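You operate a simulated robot arm through the tools that you are given. There is no shell and no other tool. Be economical: measure what you need, move in short steps, check, and stop when the job is done.

You are at the controls of a simulated robot arm. One attempt, no reset.

JOB
DRY 1 shows FROST: thaw it, set it by IN % and purge the melt.
Fine: dial on THAW till the display leaves THAW; then BOOST from 60 % up, else DRY; it stays running on the IN % page.

Only the result counts: the job must be done as asked and must still hold three seconds after the hand-in. Knocking over, shifting, dropping, spilling or breaking anything else fails it.

ROBOT AND FRAMES
A 7-joint arm with a two-finger parallel gripper on a trunk, on a base that drives. Base frame: it is fixed to the floor where the robot stands at the start and does not move with it; the origin is under the middle of the robot, x ahead of it, y to its left, z up; the surface under the hand at the start is at about z = 0.87. Readings come in m, rad, newtons and seconds.
With the tool pointing down near the work surface it reaches from about 0.34 to 0.74 m from the robot's upright axis, wherever it stands. Its first joint turns from -2.496 to 2.496 rad. Places, roughly: dehumidifier DRY 1 [0.8, -0.1, 0.4]; mode dial of DRY 1 [0.6, 0, 0.9]; port lock of DRY 1 [0.8, 0.1, 0.9]. Payload 3 kg.
The tool frame sits at the grasp point between the pads (the TCP): z along the fingers, y along the line on which they close. The tips reach 0.03 m beyond it. Largest opening 0.094 m; finger width 0.028, thickness 0.01; the body of the gripper, 0.05 by 0.096 m, starts 0.055 m behind the TCP.
Orientation is told as [roll, pitch, yaw] about the base's x, y, z axes, in that order, counted from this pose: with the fingers straight down and closing along the base's y, the tool's x points along the base's -x, its y along +y and its z along -z.

CONTROLS
- The arm moves only by the tool send_rows. Its argument "steps" is a list that holds one entry, the list of rows, each a list of 7 numbers: the shift along the base's x, y, z in m, then the turn, a rotation vector about the base's x, y, z in rad, then the finger opening in m, from 0 to 0.094. In form: [[[tx, ty, tz, rx, ry, rz, fingers], ...]]. A call has 1 to 20 rows; each row shifts and turns the commanded pose from where the row before left it. A row lasts 0.2 s, in which the tool goes at most 0.05 m and 0.15 rad; a call with a longer step from one row to the next is refused whole, and so is a gripper value outside its range. A pose out of reach is approached as far as the arm can. The call stops where the force on the tool passes 50 N (or 10 N more than at its start, if that is more) or the arm is blocked; 0.2 s more then pass. The fingers move at their own pace (about 0.045 m/s each) and stop on an object; they squeeze with about 32 N. The grip force told is the motor's: it shows also when the fingers shut on nothing. Time passes only in rows, and 0.2 s behind the last, so rows that do not move let the fingers close. The reply holds the time, the measured pose of the TCP, the force on the tool along the base axes, the opening and the grip force, in the units named above and with some noise, with the torque about the TCP (base axes, N m) and any sound that the robot's microphone picked up.
- Cameras (640 x 400 px; columns grow to the right, rows downward): "scene" is now at [0.0436, 0.1248, 1.7694]; the picture's right is [-0.22, -0.97, 0.00], its down [-0.81, 0.19, -0.56] and it looks along [0.54, -0.12, -0.83] (base axes); focal length 261 px, centre (320, 200). "wrist" rides on the gripper at [0.076, 0.014, -0.102] in the tool frame; the picture's right is [-0.18, 0.98, 0.00], its down [-0.75, -0.14, -0.64] and it looks along [-0.63, -0.12, 0.77] (tool axes); focal length 243 px, centre (320, 200). There is no depth. A picture from a camera that has moved, and an enlarged one, comes with that camera's place and axes in the base frame and with its lens.
- capture(camera): a new picture of that camera. No time passes.
- lift_body(by): slides the trunk up (or, below 0, down) by that many m; the arm and the scene camera ride with it, the base frame stays. It gives what a move gives, with no picture.
- roll_base(legs): drives the robot by 1 to 6 legs, each [ahead, left, turn to the left] in m, m and rad, along the robot's own axes; the way and the turn of a leg run together, so that a leg with both is an arc; at most 1.5 m and 3.142 rad a leg. The arm and the cameras ride along, it lands a little off, and it stops where it bumps. It gives what a move gives.
- head_to(pan, tilt): turns the head with the scene camera to pan (to the left, within 2.496 rad either way) and tilt (down, from -0.506 to 1.204), counted from straight ahead of the robot. It gives what a move gives.
- zoom(camera, box): a new picture of the part [left, top, right, bottom] of that camera's present view, enlarged. No time passes.
- finish_job(): hands the job in; it is judged then, once.

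Work in short steps. Places have to be worked out from the pictures, the camera data and where the tool is seen: move nearer, look again, correct. Check each grasp and each placing, and mend what went wrong. You have 120 turns and 78 pictures in all, those below and enlarged ones among them. Open the gripper and draw the arm clear of the work before you hand the job in, unless the task says otherwise; then end with one line.

The tools are called after "Call:" as a command line: name --argument value ..., lists and objects as JSON in quotes. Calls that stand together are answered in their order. send_rows: Moves the arm, as the interface text tells. Its arguments: {"type":"object","properties":{"steps":{"type":"array"}},"required":["steps"]} The other tools are called the same way: lift_body (by) slides the trunk up or down; roll_base (legs) drives the base; head_to (pan, tilt) turns the head that bears the scene camera; capture (camera) takes a picture; zoom (camera, box) takes an enlarged picture of a part of a camera's view; finish_job () hands the job in.

At the start:

```text
t: 0.0
ee_pos: [0.5545, -0.1821, 1.2112]
orientation: [0.001, 0.0, 0.0]
ft_force: [0.0, 0.0, -0.3]
torque: [0.0, 0.02, -0.03]
gripper_width: 0.0938
grip_force: 0.1
trunk travel left (down, up): [-0.225, 0.165]
robot x, y, heading: [-0.0019, 0.0009, 0.001]
head pan, tilt: [-0.227, 0.977]
```

scene: 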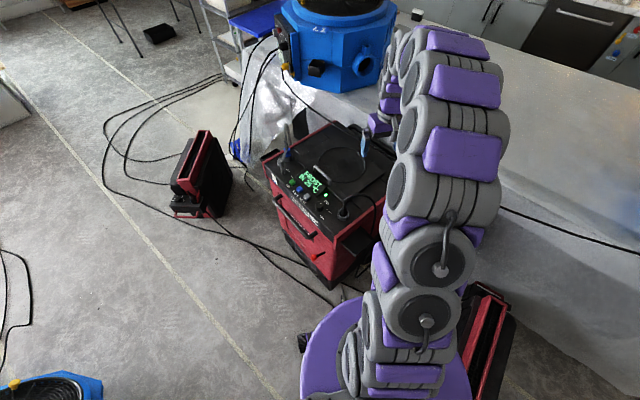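
wrist: 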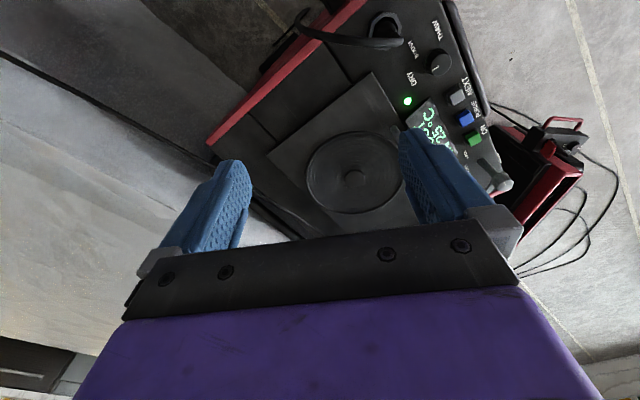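

I'll look at the panel enlarged with both cameras first.

Call:
zoom --camera "scene" --box '[230, 110, 420, 290]'

Call:
zoom --camera "wrist" --box '[300, 0, 540, 200]'

```text
2.22 times, centred on (325, 200) of scene
camera zoom: at [0.0436, 0.1248, 1.7694], right [-0.22, -0.97, 0.0], down [-0.81, 0.19, -0.56], along [0.54, -0.12, -0.83], focal length 580 px, centre (309, 200)
```

zoom: 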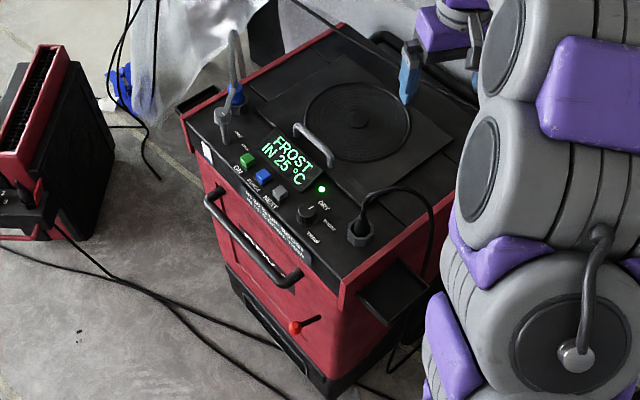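

```text
2.00 times, centred on (420, 100) of wrist
camera zoom: at [0.4783, -0.1677, 1.3154], right [0.18, 0.98, 0.0], down [0.75, -0.14, 0.64], along [0.63, -0.12, -0.77], focal length 485 px, centre (120, 400)
```

zoom: 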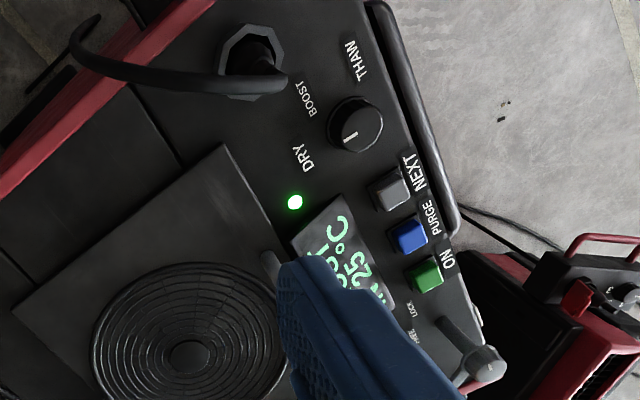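

The panel runs from the dial at about (0.60, 0.005, 0.87) to the green button at about (0.75, 0.09). I'll bring the wrist camera closer to read the labels and the lock.

Call:
send_rows --steps '[[[0.02, 0.04, -0.02, 0, 0, 0, 0.094], [0.02, 0.04, -0.02, 0, 0, 0, 0.094], [0.02, 0.04, -0.02, 0, 0, 0, 0.094], [0.0, 0.03, -0.02, 0, 0, 0, 0.094]]]'

Call:
capture --camera "wrist"

Call:
zoom --camera "scene" --box '[270, 140, 370, 240]'

```text
t: 1.0
ee_pos: [0.6114, -0.03, 1.1338]
orientation: [-0.002, 0.001, 0.0]
ft_force: [0.2, -0.2, 0.4]
torque: [0.0, 0.0, 0.0]
gripper_width: 0.094
grip_force: 0.2
trunk travel left (down, up): [-0.225, 0.165]
robot x, y, heading: [0.001, 0.0002, 0.004]
head pan, tilt: [-0.227, 0.977]
```

```text
73 pictures are left
camera wrist: at [0.536, -0.0149, 1.2362], right [0.18, 0.98, 0.0], down [0.75, -0.14, 0.64], along [0.63, -0.12, -0.77], focal length 243 px, centre (320, 200)
```

wrist: 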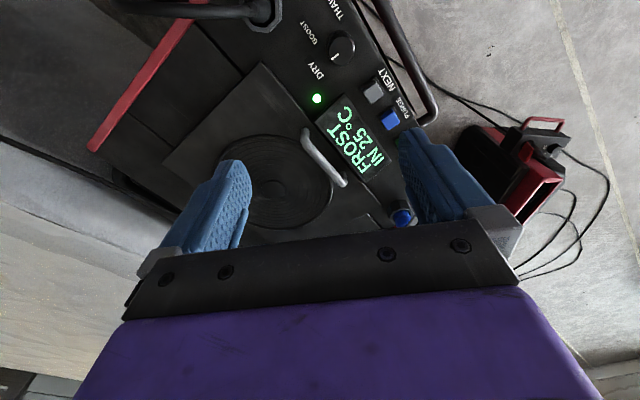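

```text
4.00 times, centred on (320, 190) of scene
camera zoom: at [0.0443, 0.1284, 1.7692], right [-0.22, -0.97, 0.0], down [-0.81, 0.19, -0.56], along [0.54, -0.13, -0.83], focal length 1044 px, centre (320, 240)
```

zoom: 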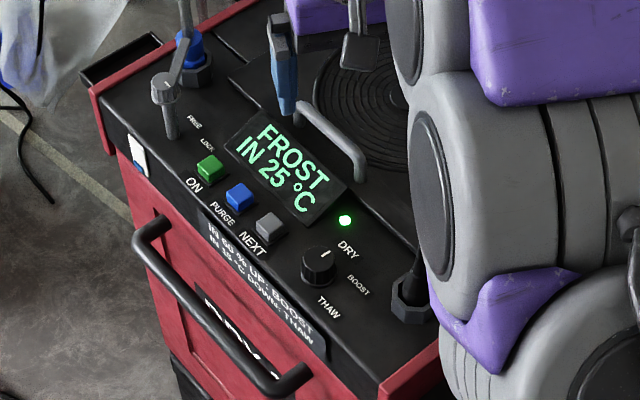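

Call:
zoom --camera "scene" --box '[270, 130, 320, 180]'

Call:
zoom --camera "scene" --box '[300, 185, 345, 225]'

```text
8.00 times, centred on (295, 155) of scene
camera zoom: at [0.0443, 0.1284, 1.7692], right [-0.22, -0.97, 0.0], down [-0.81, 0.19, -0.56], along [0.54, -0.13, -0.83], focal length 2088 px, centre (520, 560)
```

zoom: 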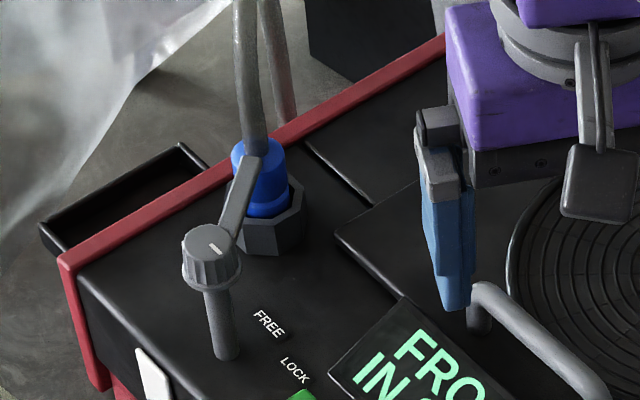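

```text
10.00 times, centred on (322, 205) of scene
camera zoom: at [0.0443, 0.1284, 1.7692], right [-0.22, -0.97, 0.0], down [-0.81, 0.19, -0.56], along [0.54, -0.13, -0.83], focal length 2611 px, centre (295, 150)
```

zoom: 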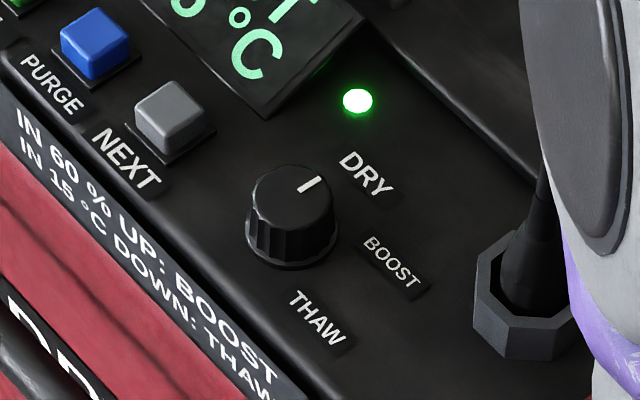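

The lock knob's tick appears to point at FREE and the dial is on DRY. The lock, at about (0.80, 0.11), is out of comfortable reach, so I'll raise the hand and drive the base left and a bit ahead.

Call:
send_rows --steps '[[[-0.03, 0, 0.04, 0, 0, 0, 0.0], [-0.03, 0, 0.04, 0, 0, 0, 0.0]]]'

Call:
roll_base --legs '[[0, 0.3, 0], [0.14, 0, 0]]'

Call:
head_to --pan -0.45 --tilt 1.0

Call:
capture --camera "scene"

Call:
capture --camera "wrist"

```text
t: 1.6
ee_pos: [0.5495, -0.0309, 1.2128]
orientation: [0.001, 0.0, 0.001]
ft_force: [-0.6, 0.2, 0.4]
torque: [-0.03, 0.0, -0.05]
gripper_width: 0.0412
grip_force: 0.1
trunk travel left (down, up): [-0.225, 0.165]
robot x, y, heading: [0.0018, -0.0021, 0.003]
head pan, tilt: [-0.227, 0.977]
```

```text
t: 4.6
ee_pos: [0.6941, 0.2558, 1.2125]
orientation: [0.009, 0.001, -0.002]
ft_force: [-0.4, -0.3, 0.1]
torque: [0.0, 0.02, 0.04]
gripper_width: 0.0001
grip_force: 31.9
trunk travel left (down, up): [-0.225, 0.165]
robot x, y, heading: [0.1392, 0.3001, -0.003]
head pan, tilt: [-0.227, 0.977]
```

```text
t: 5.3
ee_pos: [0.6912, 0.2552, 1.2143]
orientation: [0.007, 0.001, -0.004]
ft_force: [0.4, -1.1, -0.1]
torque: [0.08, -0.02, -0.02]
gripper_width: 0.0
grip_force: 32.1
trunk travel left (down, up): [-0.225, 0.165]
robot x, y, heading: [0.14, 0.2962, -0.002]
head pan, tilt: [-0.45, 1.0]
```

```text
69 pictures are left
camera scene: at [0.1766, 0.3859, 1.769], right [-0.44, -0.9, -0.01], down [-0.76, 0.37, -0.53], along [0.48, -0.23, -0.85], focal length 261 px, centre (320, 200)
```

scene: 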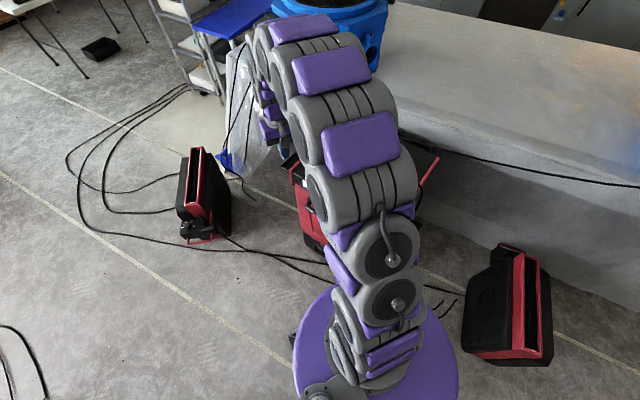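

```text
68 pictures are left
camera wrist: at [0.6147, 0.2695, 1.3167], right [0.19, 0.98, 0.01], down [0.75, -0.15, 0.64], along [0.63, -0.12, -0.77], focal length 243 px, centre (320, 200)
```

wrist: 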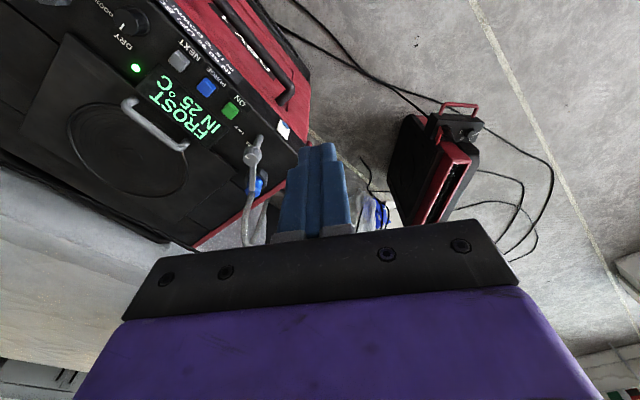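

Call:
zoom --camera "wrist" --box '[80, 60, 300, 260]'

```text
2.00 times, centred on (190, 160) of wrist
camera zoom: at [0.6147, 0.2695, 1.3167], right [0.19, 0.98, 0.01], down [0.75, -0.15, 0.64], along [0.63, -0.12, -0.77], focal length 485 px, centre (580, 280)
```

zoom: 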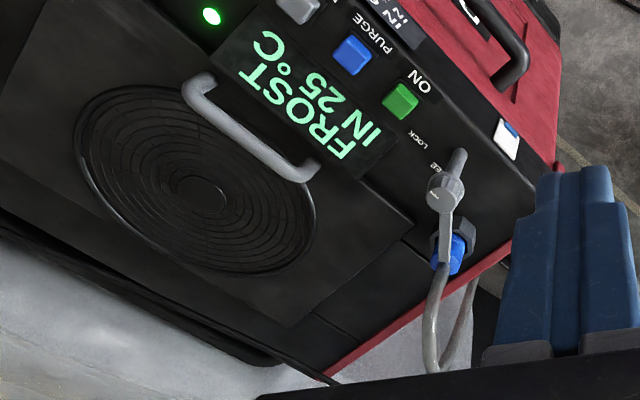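

The lock knob sits on a post at about (0.815, 0.11, 0.93), with a lever arm reaching over the blue hose connector. I'll move closer to see it better.

Call:
send_rows --steps '[[[0.0, -0.01, -0.04, 0, 0, 0, 0.0], [0.0, -0.01, -0.04, 0, 0, 0, 0.0], [0.0, -0.01, -0.03, 0, 0, 0, 0.0]]]'

Call:
zoom --camera "wrist" --box '[60, 0, 380, 200]'

```text
t: 6.1
ee_pos: [0.6914, 0.2271, 1.1035]
orientation: [0.006, -0.001, -0.005]
ft_force: [0.5, 0.2, -1.2]
torque: [-0.01, -0.04, -0.02]
gripper_width: 0.0002
grip_force: 32.2
trunk travel left (down, up): [-0.225, 0.165]
robot x, y, heading: [0.1379, 0.2939, -0.001]
head pan, tilt: [-0.45, 1.0]
```

```text
2.00 times, centred on (220, 100) of wrist
camera zoom: at [0.6159, 0.2424, 1.2056], right [0.19, 0.98, 0.01], down [0.75, -0.15, 0.64], along [0.63, -0.12, -0.77], focal length 485 px, centre (520, 400)
```

zoom: 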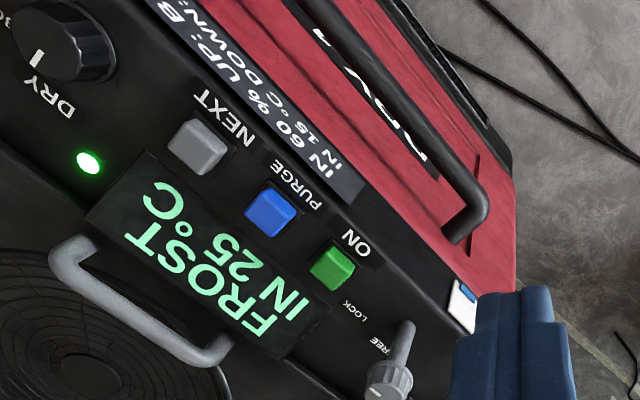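

Call:
zoom --camera "wrist" --box '[190, 130, 310, 240]'

```text
3.64 times, centred on (250, 185) of wrist
camera zoom: at [0.6159, 0.2424, 1.2056], right [0.19, 0.98, 0.01], down [0.75, -0.15, 0.64], along [0.63, -0.12, -0.77], focal length 882 px, centre (574, 254)
```

zoom: 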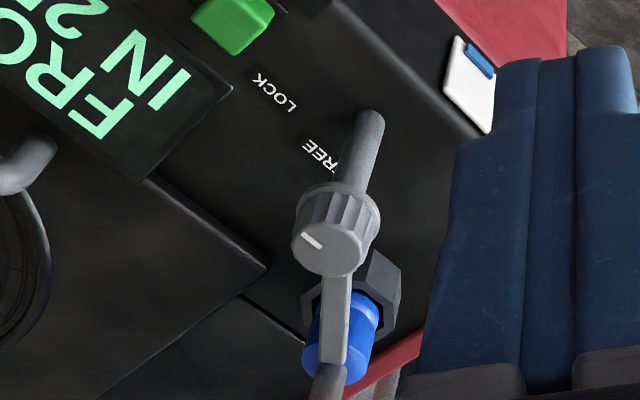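

Call:
zoom --camera "wrist" --box '[235, 170, 267, 190]'

Call:
zoom --camera "scene" --box '[240, 130, 340, 230]'

```text
16.00 times, centred on (251, 180) of wrist
camera zoom: at [0.6159, 0.2424, 1.2056], right [0.19, 0.98, 0.01], down [0.75, -0.15, 0.64], along [0.63, -0.12, -0.77], focal length 3882 px, centre (1424, 520)
```

zoom: 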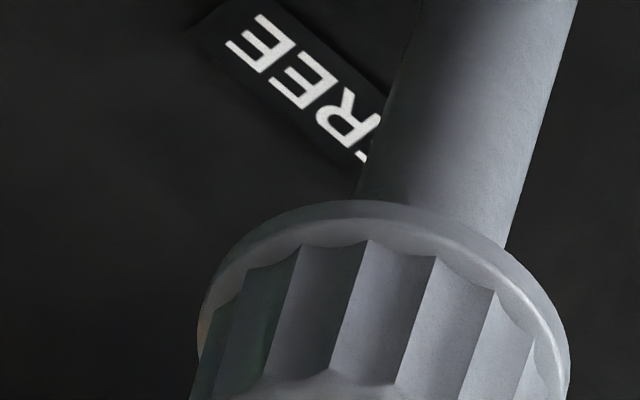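

```text
4.00 times, centred on (290, 180) of scene
camera zoom: at [0.1784, 0.3897, 1.7688], right [-0.44, -0.9, -0.01], down [-0.76, 0.37, -0.53], along [0.48, -0.23, -0.85], focal length 1044 px, centre (440, 280)
```

zoom: 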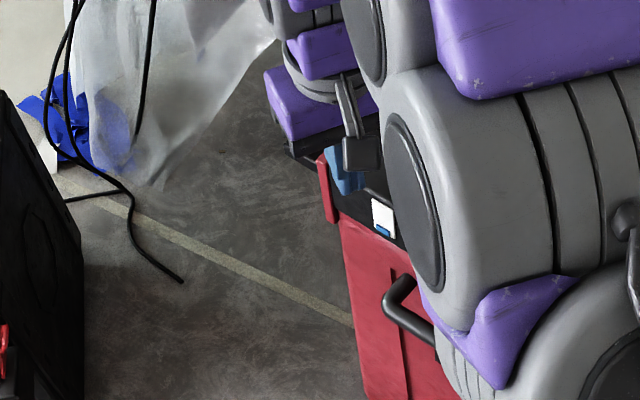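

Call:
zoom --camera "wrist" --box '[230, 175, 278, 225]'

```text
8.00 times, centred on (254, 200) of wrist
camera zoom: at [0.6159, 0.2424, 1.2056], right [0.19, 0.98, 0.01], down [0.75, -0.15, 0.64], along [0.63, -0.12, -0.77], focal length 1941 px, centre (848, 200)
```

zoom: 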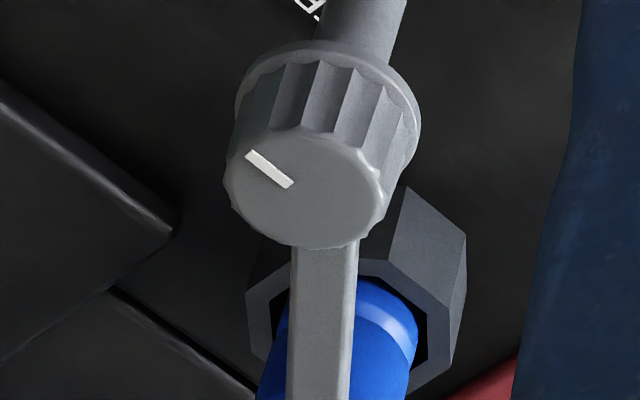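

The tick's direction is unclear from this slant, so I'll tilt the hand to get a top-down view of the lock.

Call:
send_rows --steps '[[[0.005, 0, 0.02, 0, 0.137, 0, 0.0], [0.005, 0, 0.02, 0, 0.137, 0, 0.0], [0.005, 0, 0.02, 0, 0.137, 0, 0.0], [0.005, 0, 0.0, 0, 0.137, 0, 0.0], [0.005, 0, 0.0, 0, 0.137, 0, 0.0]]]'

Call:
capture --camera "wrist"

```text
t: 7.3
ee_pos: [0.7093, 0.2527, 1.1661]
orientation: [-0.014, 0.546, -0.006]
ft_force: [0.4, 1.0, 0.3]
torque: [-0.02, 0.02, 0.0]
gripper_width: 0.0
grip_force: 31.6
out of reach, approached as far as the arm can: row 5
trunk travel left (down, up): [-0.225, 0.165]
robot x, y, heading: [0.1396, 0.3023, -0.002]
head pan, tilt: [-0.45, 1.0]
```

```text
61 pictures are left
camera wrist: at [0.6983, 0.2684, 1.2932], right [0.16, 0.98, -0.11], down [0.98, -0.14, 0.16], along [0.14, -0.13, -0.98], focal length 243 px, centre (320, 200)
```

wrist: 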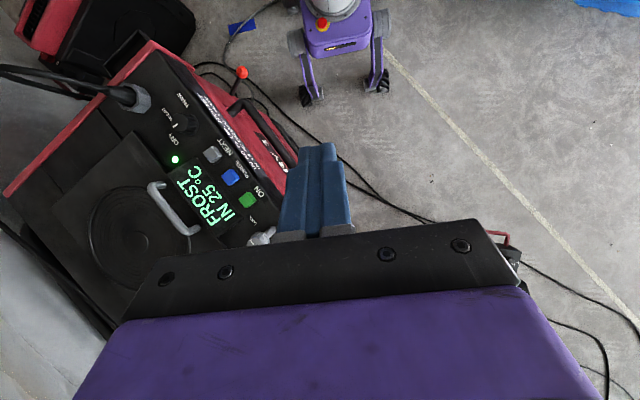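

Call:
zoom --camera "wrist" --box '[150, 90, 310, 250]'

Call:
zoom --camera "wrist" --box '[230, 190, 290, 250]'

```text
2.50 times, centred on (230, 170) of wrist
camera zoom: at [0.6983, 0.2684, 1.2932], right [0.16, 0.98, -0.11], down [0.98, -0.14, 0.16], along [0.14, -0.13, -0.98], focal length 606 px, centre (545, 275)
```

zoom: 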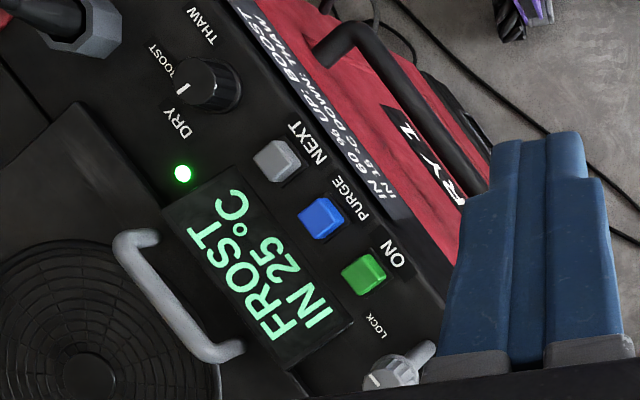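

```text
6.67 times, centred on (260, 220) of wrist
camera zoom: at [0.6983, 0.2684, 1.2932], right [0.16, 0.98, -0.11], down [0.98, -0.14, 0.16], along [0.14, -0.13, -0.98], focal length 1618 px, centre (720, 67)
```

zoom: 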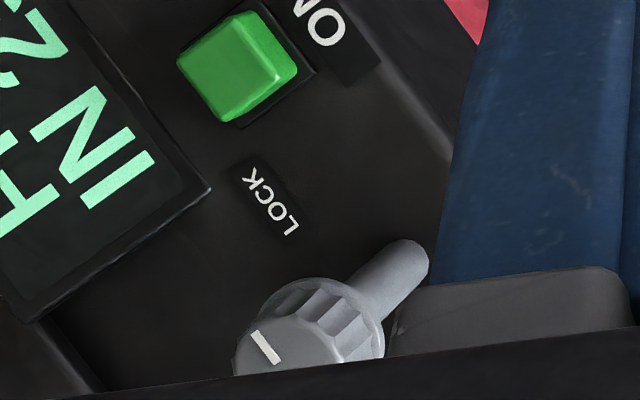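

The lock arm lies right over the coupler, with its tick nearest LOCK, so it appears locked; I'll check again before the purge. Now I untilt and move above the dial, which I place at about (0.592, -0.002).

Call:
send_rows --steps '[[[-0.01, -0.03, 0, 0, -0.137, 0, 0.07], [-0.01, -0.03, 0, 0, -0.137, 0, 0.07], [-0.01, -0.03, 0, 0, -0.137, 0, 0.07], [-0.01, -0.03, 0, 0, -0.135, 0, 0.07], [-0.02, -0.03, -0.01, 0, 0, 0, 0.07], [-0.02, -0.03, -0.01, 0, 0, 0, 0.07], [-0.02, -0.03, -0.02, 0, 0, 0, 0.07], [0, -0.03, -0.03, 0, 0, 0, 0.07], [0, 0, 0, 0, 0, 0, 0.07]]]'

Call:
capture --camera "wrist"

```text
t: 9.3
ee_pos: [0.6104, 0.0002, 1.0939]
orientation: [-0.004, -0.001, -0.003]
ft_force: [0.5, 0.0, -0.5]
torque: [0.01, 0.0, 0.0]
gripper_width: 0.0701
grip_force: 0.0
trunk travel left (down, up): [-0.225, 0.165]
robot x, y, heading: [0.1423, 0.3012, -0.003]
head pan, tilt: [-0.45, 1.0]
```

```text
58 pictures are left
camera wrist: at [0.5342, 0.0162, 1.1969], right [0.19, 0.98, 0.0], down [0.75, -0.14, 0.64], along [0.63, -0.12, -0.77], focal length 243 px, centre (320, 200)
```

wrist: 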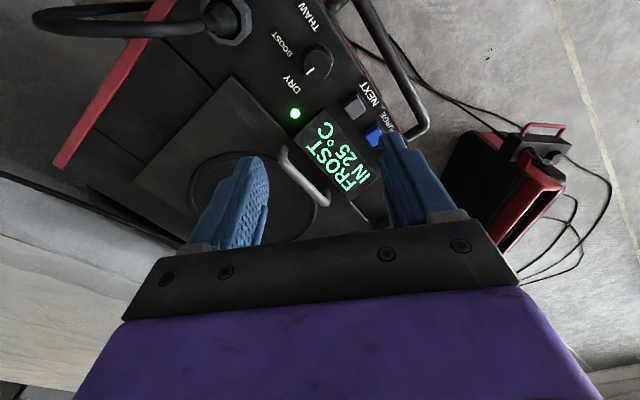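

The dial is confirmed at about (0.590, 0.001). I'll yaw the tool by +60° so that the turn to THAW ends at -60°, centre over the dial and go partway down.

Call:
send_rows --steps '[[[-0.005, 0, 0, 0, 0, 0.15, 0.066], [-0.005, 0, 0, 0, 0, 0.15, 0.066], [-0.005, 0, 0, 0, 0, 0.15, 0.066], [-0.005, 0.001, 0, 0, 0, 0.15, 0.066], [0, 0, -0.03, 0, 0, 0.15, 0.066], [0, 0, -0.04, 0, 0, 0.15, 0.066], [0, 0, -0.04, 0, 0, 0.15, 0.066], [0, 0, 0, 0, 0, 0, 0.066]]]'

Call:
capture --camera "wrist"

Call:
capture --camera "scene"

```text
t: 11.1
ee_pos: [0.5904, 0.002, 0.9849]
orientation: [-0.006, -0.001, 1.048]
ft_force: [0.6, -0.1, -0.8]
torque: [0.0, 0.0, 0.0]
gripper_width: 0.066
grip_force: 0.0
trunk travel left (down, up): [-0.225, 0.165]
robot x, y, heading: [0.141, 0.3023, -0.001]
head pan, tilt: [-0.45, 1.0]
```

```text
57 pictures are left
camera wrist: at [0.5396, -0.056, 1.0871], right [-0.76, 0.65, 0.0], down [0.5, 0.58, 0.64], along [0.42, 0.49, -0.77], focal length 243 px, centre (320, 200)
```

wrist: 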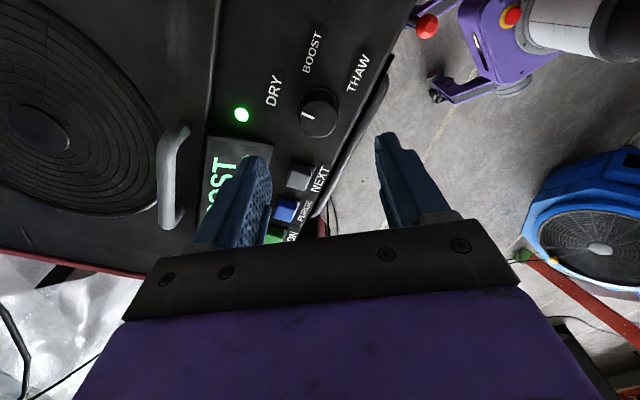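

```text
56 pictures are left
camera scene: at [0.1762, 0.407, 1.7681], right [-0.44, -0.9, 0.0], down [-0.76, 0.37, -0.54], along [0.48, -0.23, -0.84], focal length 261 px, centre (320, 200)
```

scene: 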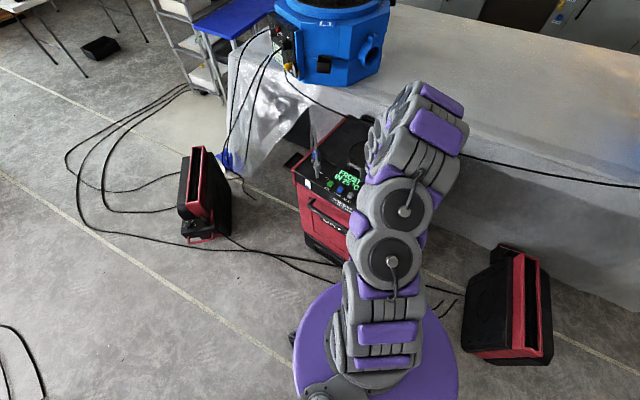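

The dial lines up along the closing axis and its top may be a bit lower than I assumed. I'll descend partway and check.

Call:
send_rows --steps '[[[0, 0, -0.025, 0, 0, 0, 0.066], [0, 0, -0.02, 0, 0, 0, 0.066], [0, 0, 0, 0, 0, 0, 0.066]]]'

Call:
capture --camera "wrist"

```text
t: 11.9
ee_pos: [0.5918, 0.0016, 0.9396]
orientation: [-0.004, 0.001, 1.047]
ft_force: [0.7, -0.3, 0.5]
torque: [0.0, 0.02, 0.0]
gripper_width: 0.0658
grip_force: 0.1
trunk travel left (down, up): [-0.225, 0.165]
robot x, y, heading: [0.1379, 0.2987, -0.005]
head pan, tilt: [-0.45, 1.0]
```

```text
55 pictures are left
camera wrist: at [0.5405, -0.0558, 1.0418], right [-0.76, 0.65, 0.0], down [0.5, 0.58, 0.64], along [0.42, 0.49, -0.77], focal length 243 px, centre (320, 200)
```

wrist: 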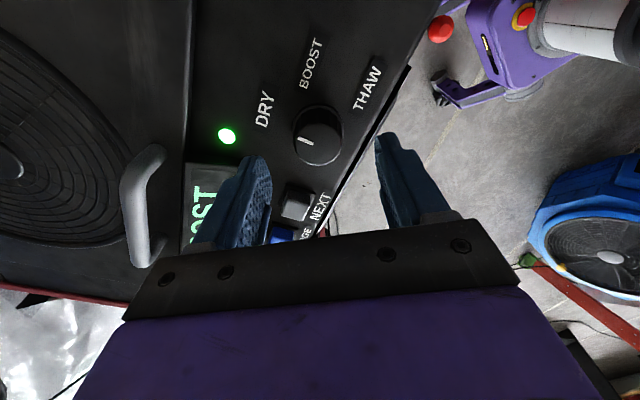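

Triangulation puts the dial at about (0.587, -0.004) with its top near z 0.88. I'll shift slightly and descend so the tips straddle it.

Call:
send_rows --steps '[[[-0.004, -0.005, -0.01, 0, 0, 0, 0.066], [0, 0, -0.015, 0, 0, 0, 0.066], [0, 0, -0.01, 0, 0, 0, 0.066], [0, 0, 0, 0, 0, 0, 0.066]]]'

Call:
capture --camera "wrist"

```text
t: 12.9
ee_pos: [0.5874, -0.0021, 0.9042]
orientation: [-0.004, -0.001, 1.047]
ft_force: [0.7, 0.3, -0.4]
torque: [-0.03, 0.0, 0.01]
gripper_width: 0.0658
grip_force: 0.1
trunk travel left (down, up): [-0.225, 0.165]
robot x, y, heading: [0.1379, 0.2973, -0.004]
head pan, tilt: [-0.45, 1.0]
```

```text
54 pictures are left
camera wrist: at [0.5361, -0.0608, 1.0069], right [-0.76, 0.65, 0.0], down [0.5, 0.58, 0.64], along [0.42, 0.49, -0.77], focal length 243 px, centre (320, 200)
```

wrist: 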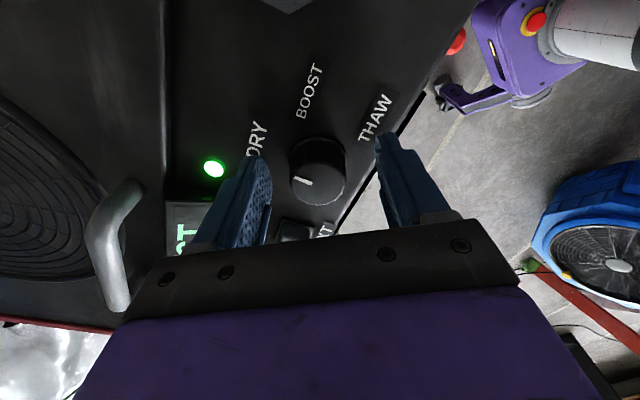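

Well centred. I'll lower a bit further for grip depth while watching the force, then close.

Call:
send_rows --steps '[[[0, 0, -0.006, 0, 0, 0, 0.066], [0, 0, -0.006, 0, 0, 0, 0.066], [0, 0, 0, 0, 0, 0, 0.066]]]'

Call:
capture --camera "wrist"

```text
t: 13.5
ee_pos: [0.5879, -0.0033, 0.8996]
orientation: [-0.013, 0.004, 1.048]
ft_force: [-8.7, -2.3, 37.6]
torque: [0.81, 1.49, 0.3]
gripper_width: 0.0691
grip_force: 2.6
trunk travel left (down, up): [-0.225, 0.165]
robot x, y, heading: [0.1396, 0.3016, -0.004]
head pan, tilt: [-0.45, 1.0]
stopped in row 2: the force on the tool passed its limit at 60 N (the readings are from after the stop); the commanded pose is now the measured one
```

```text
53 pictures are left
camera wrist: at [0.5363, -0.0603, 1.0031], right [-0.76, 0.65, -0.01], down [0.49, 0.59, 0.64], along [0.43, 0.48, -0.77], focal length 243 px, centre (320, 200)
```

wrist: 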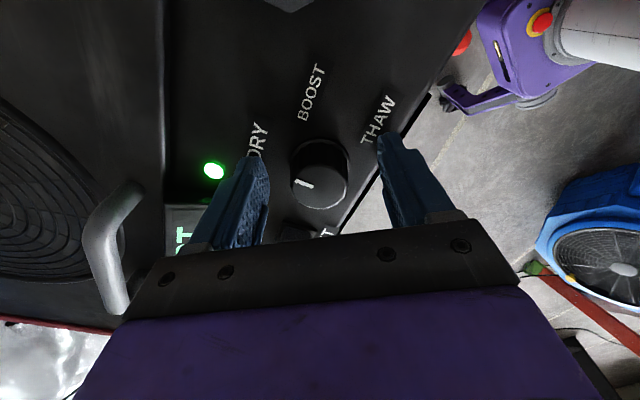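

Contact is at the outer finger, on the panel's front lip. I'll back up, narrow the opening and descend again.

Call:
send_rows --steps '[[[0, 0, 0.012, 0, 0, 0, 0.05], [0, 0, 0.0, 0, 0, 0, 0.048], [0, 0, 0, 0, 0, 0, 0.048]]]'

Call:
zoom --camera "wrist" --box '[200, 80, 440, 260]'

```text
t: 14.3
ee_pos: [0.5894, -0.0029, 0.9104]
orientation: [-0.011, 0.002, 1.046]
ft_force: [0.2, -0.7, 0.9]
torque: [0.0, -0.01, 0.01]
gripper_width: 0.048
grip_force: 0.0
trunk travel left (down, up): [-0.225, 0.165]
robot x, y, heading: [0.1393, 0.2964, -0.002]
head pan, tilt: [-0.45, 1.0]
```

```text
2.22 times, centred on (320, 170) of wrist
camera zoom: at [0.5382, -0.0601, 1.0125], right [-0.76, 0.65, -0.01], down [0.49, 0.59, 0.64], along [0.42, 0.48, -0.77], focal length 539 px, centre (320, 267)
```

zoom: 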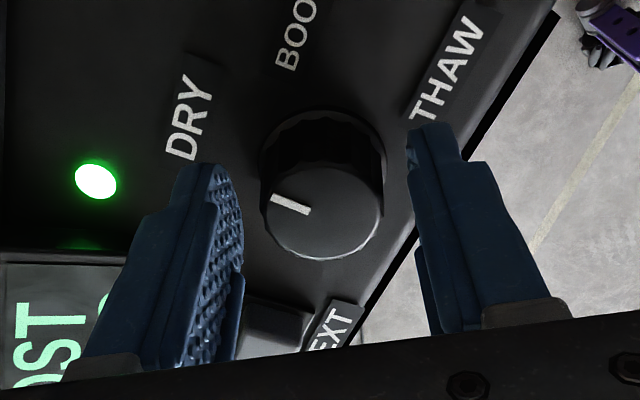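

Re-triangulating with the true top-face rows puts the dial's top at about z 0.90, so the tips at 0.88 already straddle it. Closing now.

Call:
send_rows --steps '[[[-0.002, 0, -0.002, 0, 0, 0, 0.03], [0, 0, 0.0, 0, 0, 0, 0.02], [0, 0, 0, 0, 0, 0, 0.02], [0, 0, 0, 0, 0, 0, 0.02]]]'

Call:
zoom --camera "wrist" --box '[200, 80, 440, 260]'

Call:
zoom --camera "scene" --box '[290, 140, 390, 220]'

```text
t: 15.3
ee_pos: [0.5874, -0.0048, 0.9078]
orientation: [-0.01, 0.002, 1.047]
ft_force: [10.3, -1.1, 9.1]
torque: [0.56, 0.08, 0.0]
gripper_width: 0.0331
grip_force: 44.5
trunk travel left (down, up): [-0.225, 0.165]
robot x, y, heading: [0.1388, 0.2996, -0.005]
head pan, tilt: [-0.45, 1.0]
```

```text
2.22 times, centred on (320, 170) of wrist
camera zoom: at [0.5371, -0.0617, 1.0103], right [-0.76, 0.65, -0.01], down [0.49, 0.59, 0.64], along [0.43, 0.48, -0.77], focal length 539 px, centre (320, 267)
```

zoom: 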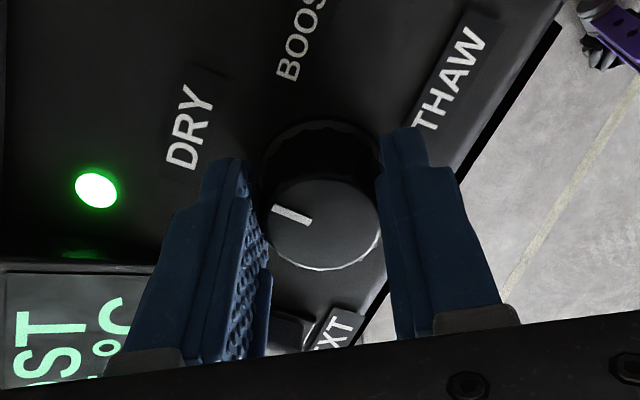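

```text
5.00 times, centred on (340, 180) of scene
camera zoom: at [0.1785, 0.4074, 1.7681], right [-0.44, -0.9, 0.0], down [-0.76, 0.37, -0.54], along [0.48, -0.23, -0.84], focal length 1305 px, centre (220, 300)
```

zoom: 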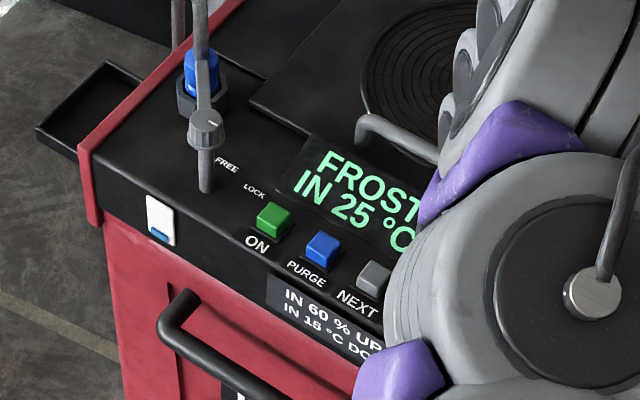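

The dial is gripped at 33 mm. I'll turn clockwise 60° first and check the behaviour.

Call:
send_rows --steps '[[[0, 0, 0, 0, 0, -0.15, 0.02], [0, 0, 0, 0, 0, -0.15, 0.02], [0, 0, 0, 0, 0, -0.15, 0.02], [0, 0, 0, 0, 0, -0.15, 0.02], [0, 0, 0, 0, 0, -0.15, 0.02], [0, 0, 0, 0, 0, -0.15, 0.02], [0, 0, 0, 0, 0, -0.147, 0.02]]]'

Call:
zoom --camera "wrist" --box '[200, 40, 440, 240]'

Call:
zoom --camera "scene" --box '[290, 140, 390, 220]'

```text
t: 16.9
ee_pos: [0.5859, 0.0001, 0.9079]
orientation: [-0.012, 0.006, -0.002]
ft_force: [0.0, 15.7, 1.4]
torque: [1.07, -0.56, 0.07]
gripper_width: 0.0332
grip_force: 44.3
trunk travel left (down, up): [-0.225, 0.165]
robot x, y, heading: [0.1416, 0.3001, -0.0]
head pan, tilt: [-0.45, 1.0]
```

```text
2.00 times, centred on (320, 140) of wrist
camera zoom: at [0.5107, 0.0162, 1.0105], right [0.19, 0.98, -0.01], down [0.76, -0.14, 0.64], along [0.63, -0.13, -0.77], focal length 485 px, centre (320, 320)
```

zoom: 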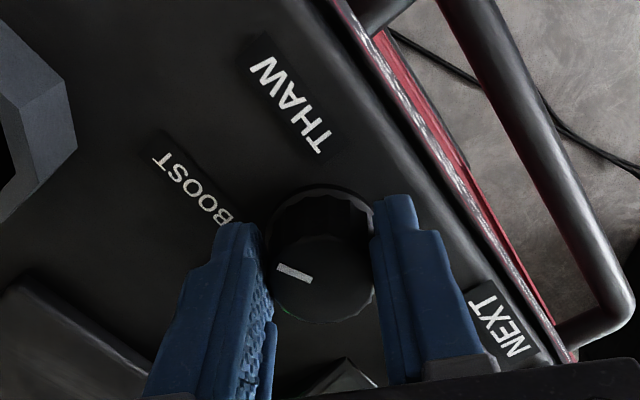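

```text
5.00 times, centred on (340, 180) of scene
camera zoom: at [0.1772, 0.4141, 1.7676], right [-0.44, -0.9, 0.0], down [-0.76, 0.37, -0.54], along [0.48, -0.24, -0.84], focal length 1305 px, centre (220, 300)
```

zoom: 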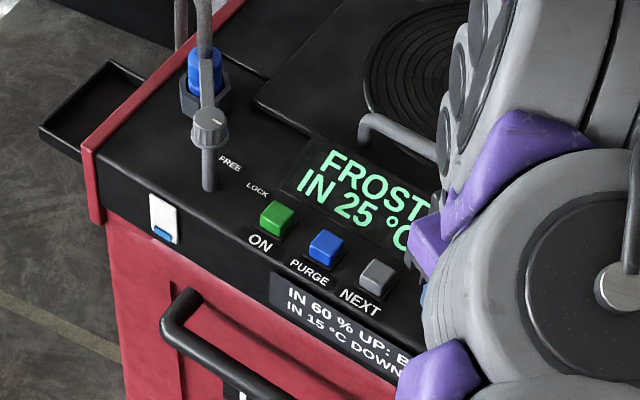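

The dial turns with the hand, now at BOOST. Another 60° takes it to THAW.

Call:
send_rows --steps '[[[0, 0, 0, 0, 0, -0.15, 0.02], [0, 0, 0, 0, 0, -0.15, 0.02], [0, 0, 0, 0, 0, -0.15, 0.02], [0, 0, 0, 0, 0, -0.15, 0.02], [0, 0, 0, 0, 0, -0.15, 0.02], [0, 0, 0, 0, 0, -0.15, 0.02], [0, 0, 0, 0, 0, -0.147, 0.02]]]'

Call:
zoom --camera "wrist" --box '[200, 40, 440, 240]'

Call:
zoom --camera "scene" --box '[290, 140, 390, 220]'

```text
t: 18.3
ee_pos: [0.5896, 0.0022, 0.9078]
orientation: [-0.009, 0.005, -0.842]
ft_force: [31.2, 41.7, 1.9]
torque: [1.35, -1.45, 0.13]
gripper_width: 0.033
grip_force: 45.1
trunk travel left (down, up): [-0.225, 0.165]
robot x, y, heading: [0.1421, 0.3015, 0.004]
head pan, tilt: [-0.45, 1.0]
stopped in row 6: the force on the tool passed its limit at 51 N (the readings are from after the stop); the commanded pose is now the measured one
```

```text
2.00 times, centred on (320, 140) of wrist
camera zoom: at [0.5503, 0.0692, 1.0105], right [0.86, 0.52, -0.01], down [0.4, -0.65, 0.64], along [0.32, -0.55, -0.77], focal length 485 px, centre (320, 320)
```

zoom: 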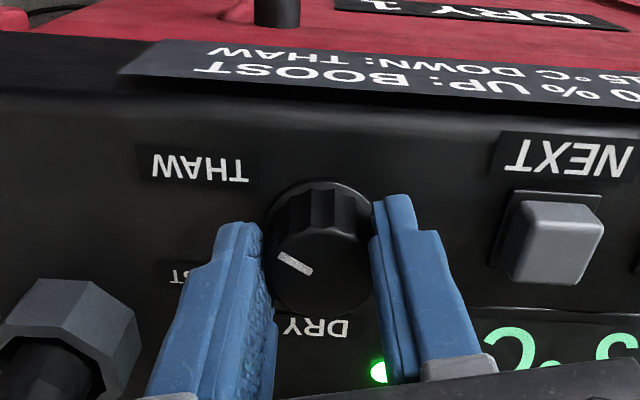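

```text
5.00 times, centred on (340, 180) of scene
camera zoom: at [0.1833, 0.4269, 1.7668], right [-0.43, -0.9, 0.01], down [-0.76, 0.36, -0.54], along [0.48, -0.24, -0.84], focal length 1305 px, centre (220, 300)
```

zoom: 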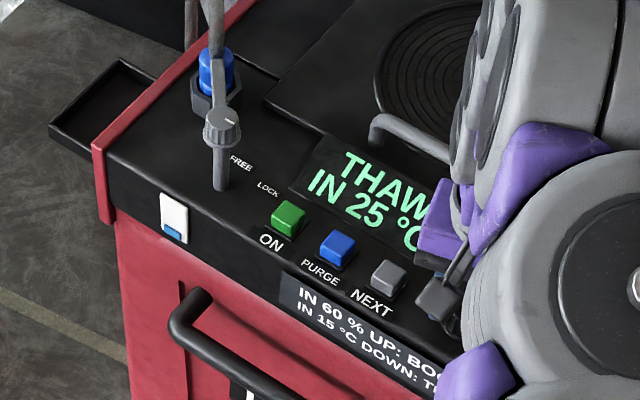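

The display reads THAW. I'll open the fingers to relieve the side force and let time pass.

Call:
send_rows --steps '[[[0, 0, 0, 0, 0, 0, 0.048], [0, 0, 0, 0, 0, 0, 0.048], [0, 0, 0, 0, 0, 0, 0.048], [0, 0, 0, 0, 0, 0, 0.048], [0, 0, 0, 0, 0, 0, 0.048]]]'

Call:
zoom --camera "wrist" --box '[200, 40, 440, 240]'

Call:
zoom --camera "scene" --box '[290, 140, 390, 220]'

```text
t: 19.5
ee_pos: [0.5854, -0.0065, 0.9062]
orientation: [-0.007, 0.004, -0.846]
ft_force: [1.9, 2.5, 0.6]
torque: [0.08, -0.04, -0.01]
gripper_width: 0.05
grip_force: 1.9
trunk travel left (down, up): [-0.225, 0.165]
robot x, y, heading: [0.1372, 0.3031, -0.004]
head pan, tilt: [-0.45, 1.0]
```

```text
2.00 times, centred on (320, 140) of wrist
camera zoom: at [0.5468, 0.0607, 1.0099], right [0.86, 0.51, -0.01], down [0.4, -0.66, 0.64], along [0.32, -0.55, -0.77], focal length 485 px, centre (320, 320)
```

zoom: 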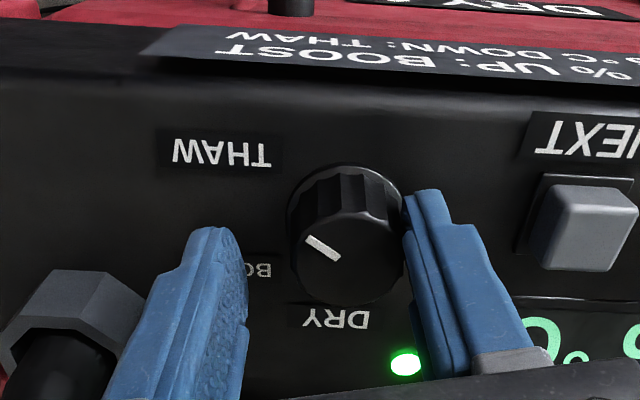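

```text
5.00 times, centred on (340, 180) of scene
camera zoom: at [0.178, 0.4084, 1.768], right [-0.44, -0.9, 0.0], down [-0.76, 0.37, -0.54], along [0.48, -0.23, -0.84], focal length 1305 px, centre (220, 300)
```

zoom: 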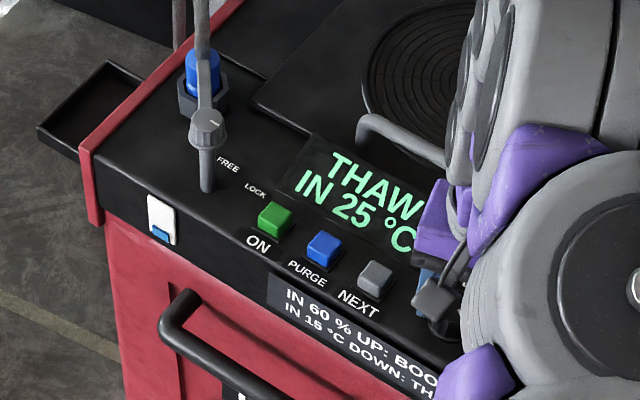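

The dial stayed on THAW. While it thaws I'll rise, close the fingers and go above the NEXT button, estimated at (0.65, 0.04).

Call:
send_rows --steps '[[[0, 0, 0.04, 0, 0, 0, 0.06], [0, 0, 0.04, 0, 0, 0, 0.03], [0.03, 0.02, 0.0, 0, 0, 0, 0.0], [0.034, 0.024, 0, 0, 0, 0, 0.0], [0, 0, 0, 0, 0, 0, 0.0], [0, 0, 0, 0, 0, 0, 0.0]]]'

Call:
capture --camera "wrist"

Call:
zoom --camera "scene" --box '[290, 140, 390, 220]'

```text
t: 20.9
ee_pos: [0.6508, 0.0394, 0.9878]
orientation: [-0.006, 0.005, -0.848]
ft_force: [-0.6, -0.1, 0.0]
torque: [-0.03, 0.01, -0.01]
gripper_width: 0.0003
grip_force: 31.8
trunk travel left (down, up): [-0.225, 0.165]
robot x, y, heading: [0.1364, 0.2968, 0.003]
head pan, tilt: [-0.45, 1.0]
```

```text
43 pictures are left
camera wrist: at [0.611, 0.1049, 1.0904], right [0.86, 0.51, -0.01], down [0.4, -0.66, 0.64], along [0.32, -0.55, -0.77], focal length 243 px, centre (320, 200)
```

wrist: 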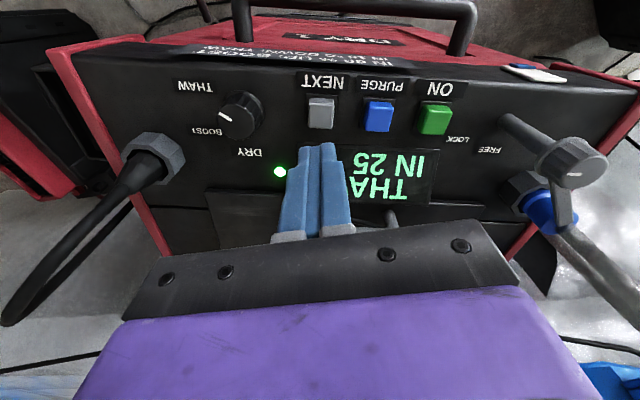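

```text
5.00 times, centred on (340, 180) of scene
camera zoom: at [0.1784, 0.408, 1.768], right [-0.44, -0.9, 0.0], down [-0.76, 0.37, -0.54], along [0.48, -0.23, -0.84], focal length 1305 px, centre (220, 300)
```

zoom: 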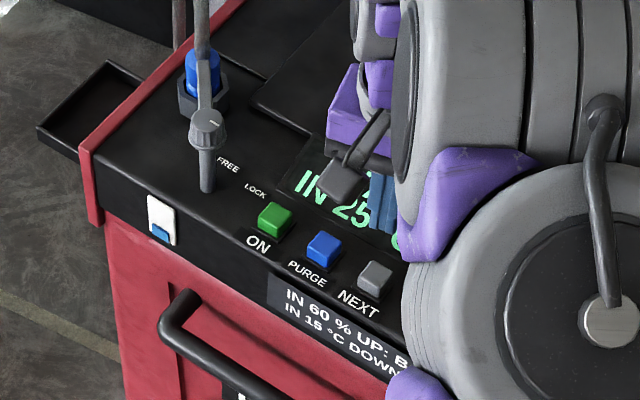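

NEXT is at about (0.646, 0.044). I'll align, descend and press in small steps, then lift.

Call:
send_rows --steps '[[[-0.004, 0.005, -0.03, 0, 0, 0, 0], [0, 0, -0.03, 0, 0, 0, 0], [0, 0, -0.005, 0, 0, 0, 0], [0, 0, 0, 0, 0, 0, 0]]]'

Call:
zoom --camera "wrist" --box '[240, 80, 400, 210]'

```text
t: 21.9
ee_pos: [0.6461, 0.0423, 0.922]
orientation: [-0.005, 0.004, -0.847]
ft_force: [-0.5, -0.8, 0.4]
torque: [0.0, -0.01, 0.03]
gripper_width: 0.0001
grip_force: 31.9
trunk travel left (down, up): [-0.225, 0.165]
robot x, y, heading: [0.1435, 0.2966, -0.005]
head pan, tilt: [-0.45, 1.0]
```

```text
3.08 times, centred on (320, 145) of wrist
camera zoom: at [0.6067, 0.1098, 1.0255], right [0.86, 0.51, -0.01], down [0.4, -0.66, 0.64], along [0.32, -0.55, -0.77], focal length 746 px, centre (320, 369)
```

zoom: 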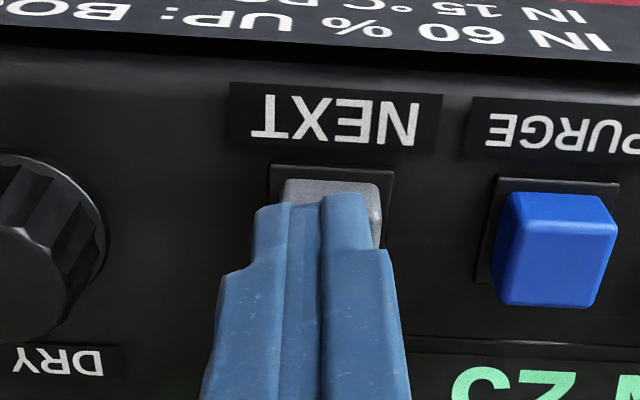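

Call:
send_rows --steps '[[[0.003, 0.001, -0.003, 0, 0, 0, 0], [0, 0, -0.003, 0, 0, 0, 0], [0, 0, -0.003, 0, 0, 0, 0], [0, 0, -0.003, 0, 0, 0, 0], [0, 0, 0, 0, 0, 0, 0]]]'

Call:
zoom --camera "scene" --box '[290, 140, 390, 220]'

```text
t: 23.1
ee_pos: [0.6482, 0.0437, 0.9112]
orientation: [-0.007, 0.003, -0.847]
ft_force: [0.5, 0.3, 11.4]
torque: [-0.05, -0.05, 0.0]
gripper_width: 0.0
grip_force: 31.9
trunk travel left (down, up): [-0.225, 0.165]
robot x, y, heading: [0.1386, 0.301, 0.005]
head pan, tilt: [-0.45, 1.0]
heard: click
```

```text
5.00 times, centred on (340, 180) of scene
camera zoom: at [0.1766, 0.41, 1.7681], right [-0.44, -0.9, 0.0], down [-0.76, 0.37, -0.54], along [0.48, -0.23, -0.84], focal length 1305 px, centre (220, 300)
```

zoom: 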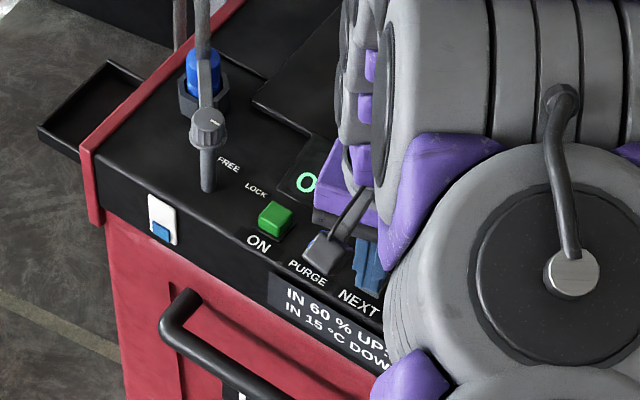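

A click was heard and the page changed. I'll lift and move back toward the dial to read the display.

Call:
send_rows --steps '[[[0, 0, 0.03, 0, 0, 0, 0], [0, 0, 0.04, 0, 0, 0, 0], [-0.03, -0.02, 0.02, 0, 0, 0, 0.05], [-0.03, -0.025, 0.0, 0, 0, 0, 0.05], [0, 0, 0, 0, 0, 0, 0.05]]]'

Call:
zoom --camera "scene" --box '[290, 140, 390, 220]'

Call:
capture --camera "wrist"

```text
t: 24.3
ee_pos: [0.5872, -0.0025, 1.0006]
orientation: [-0.007, 0.005, -0.846]
ft_force: [-0.1, 0.4, -0.1]
torque: [-0.03, -0.01, -0.01]
gripper_width: 0.05
grip_force: 0.1
trunk travel left (down, up): [-0.225, 0.165]
robot x, y, heading: [0.1428, 0.3008, 0.002]
head pan, tilt: [-0.45, 1.0]
```

```text
5.00 times, centred on (340, 180) of scene
camera zoom: at [0.1779, 0.4059, 1.7681], right [-0.44, -0.9, 0.0], down [-0.76, 0.37, -0.54], along [0.48, -0.23, -0.84], focal length 1305 px, centre (220, 300)
```

zoom: 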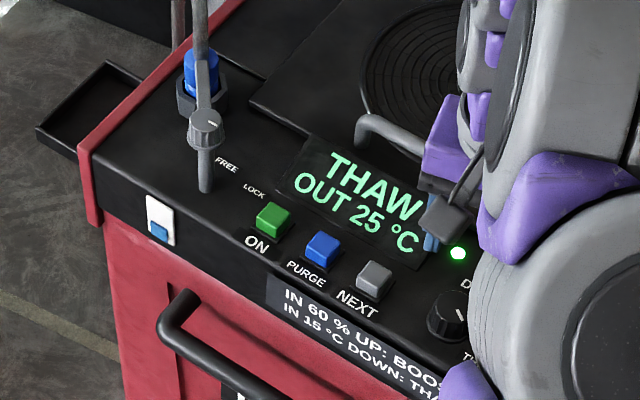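

```text
38 pictures are left
camera wrist: at [0.5484, 0.0659, 1.1032], right [0.86, 0.51, -0.01], down [0.4, -0.66, 0.64], along [0.32, -0.55, -0.77], focal length 243 px, centre (320, 200)
```

wrist: 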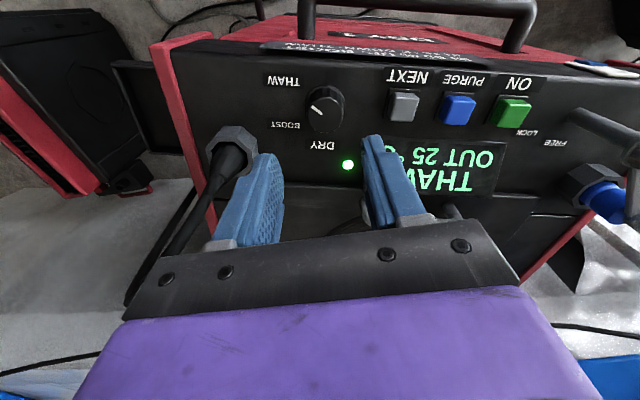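

Page is now OUT °C. I'll press NEXT again in one sequence and come back to read it.

Call:
send_rows --steps '[[[0.03, 0.02, 0, 0, 0, 0, 0], [0.031, 0.026, 0.0, 0, 0, 0, 0], [0, 0, -0.03, 0, 0, 0, 0], [0, 0, -0.03, 0, 0, 0, 0], [0, 0, -0.018, 0, 0, 0, 0], [0, 0, -0.006, 0, 0, 0, 0], [0, 0, -0.006, 0, 0, 0, 0], [0, 0, 0, 0, 0, 0, 0], [0, 0, 0.03, 0, 0, 0, 0], [0, 0, 0.04, 0, 0, 0, 0], [-0.03, -0.02, 0.02, 0, 0, 0, 0.05], [-0.031, -0.026, 0.0, 0, 0, 0, 0.05], [0, 0, 0, 0, 0, 0, 0.05]]]'

Call:
zoom --camera "scene" --box '[290, 140, 390, 220]'

```text
t: 27.1
ee_pos: [0.5883, -0.0017, 0.9994]
orientation: [-0.007, 0.005, -0.847]
ft_force: [-0.8, 0.1, -0.3]
torque: [-0.03, 0.02, -0.01]
gripper_width: 0.05
grip_force: 0.0
trunk travel left (down, up): [-0.225, 0.165]
robot x, y, heading: [0.1379, 0.2998, -0.002]
head pan, tilt: [-0.45, 1.0]
heard: click
```

```text
5.00 times, centred on (340, 180) of scene
camera zoom: at [0.178, 0.4058, 1.7681], right [-0.44, -0.9, 0.0], down [-0.76, 0.37, -0.54], along [0.48, -0.23, -0.84], focal length 1305 px, centre (220, 300)
```

zoom: 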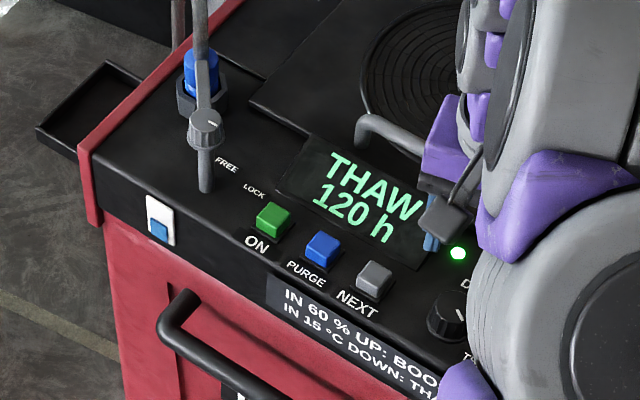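

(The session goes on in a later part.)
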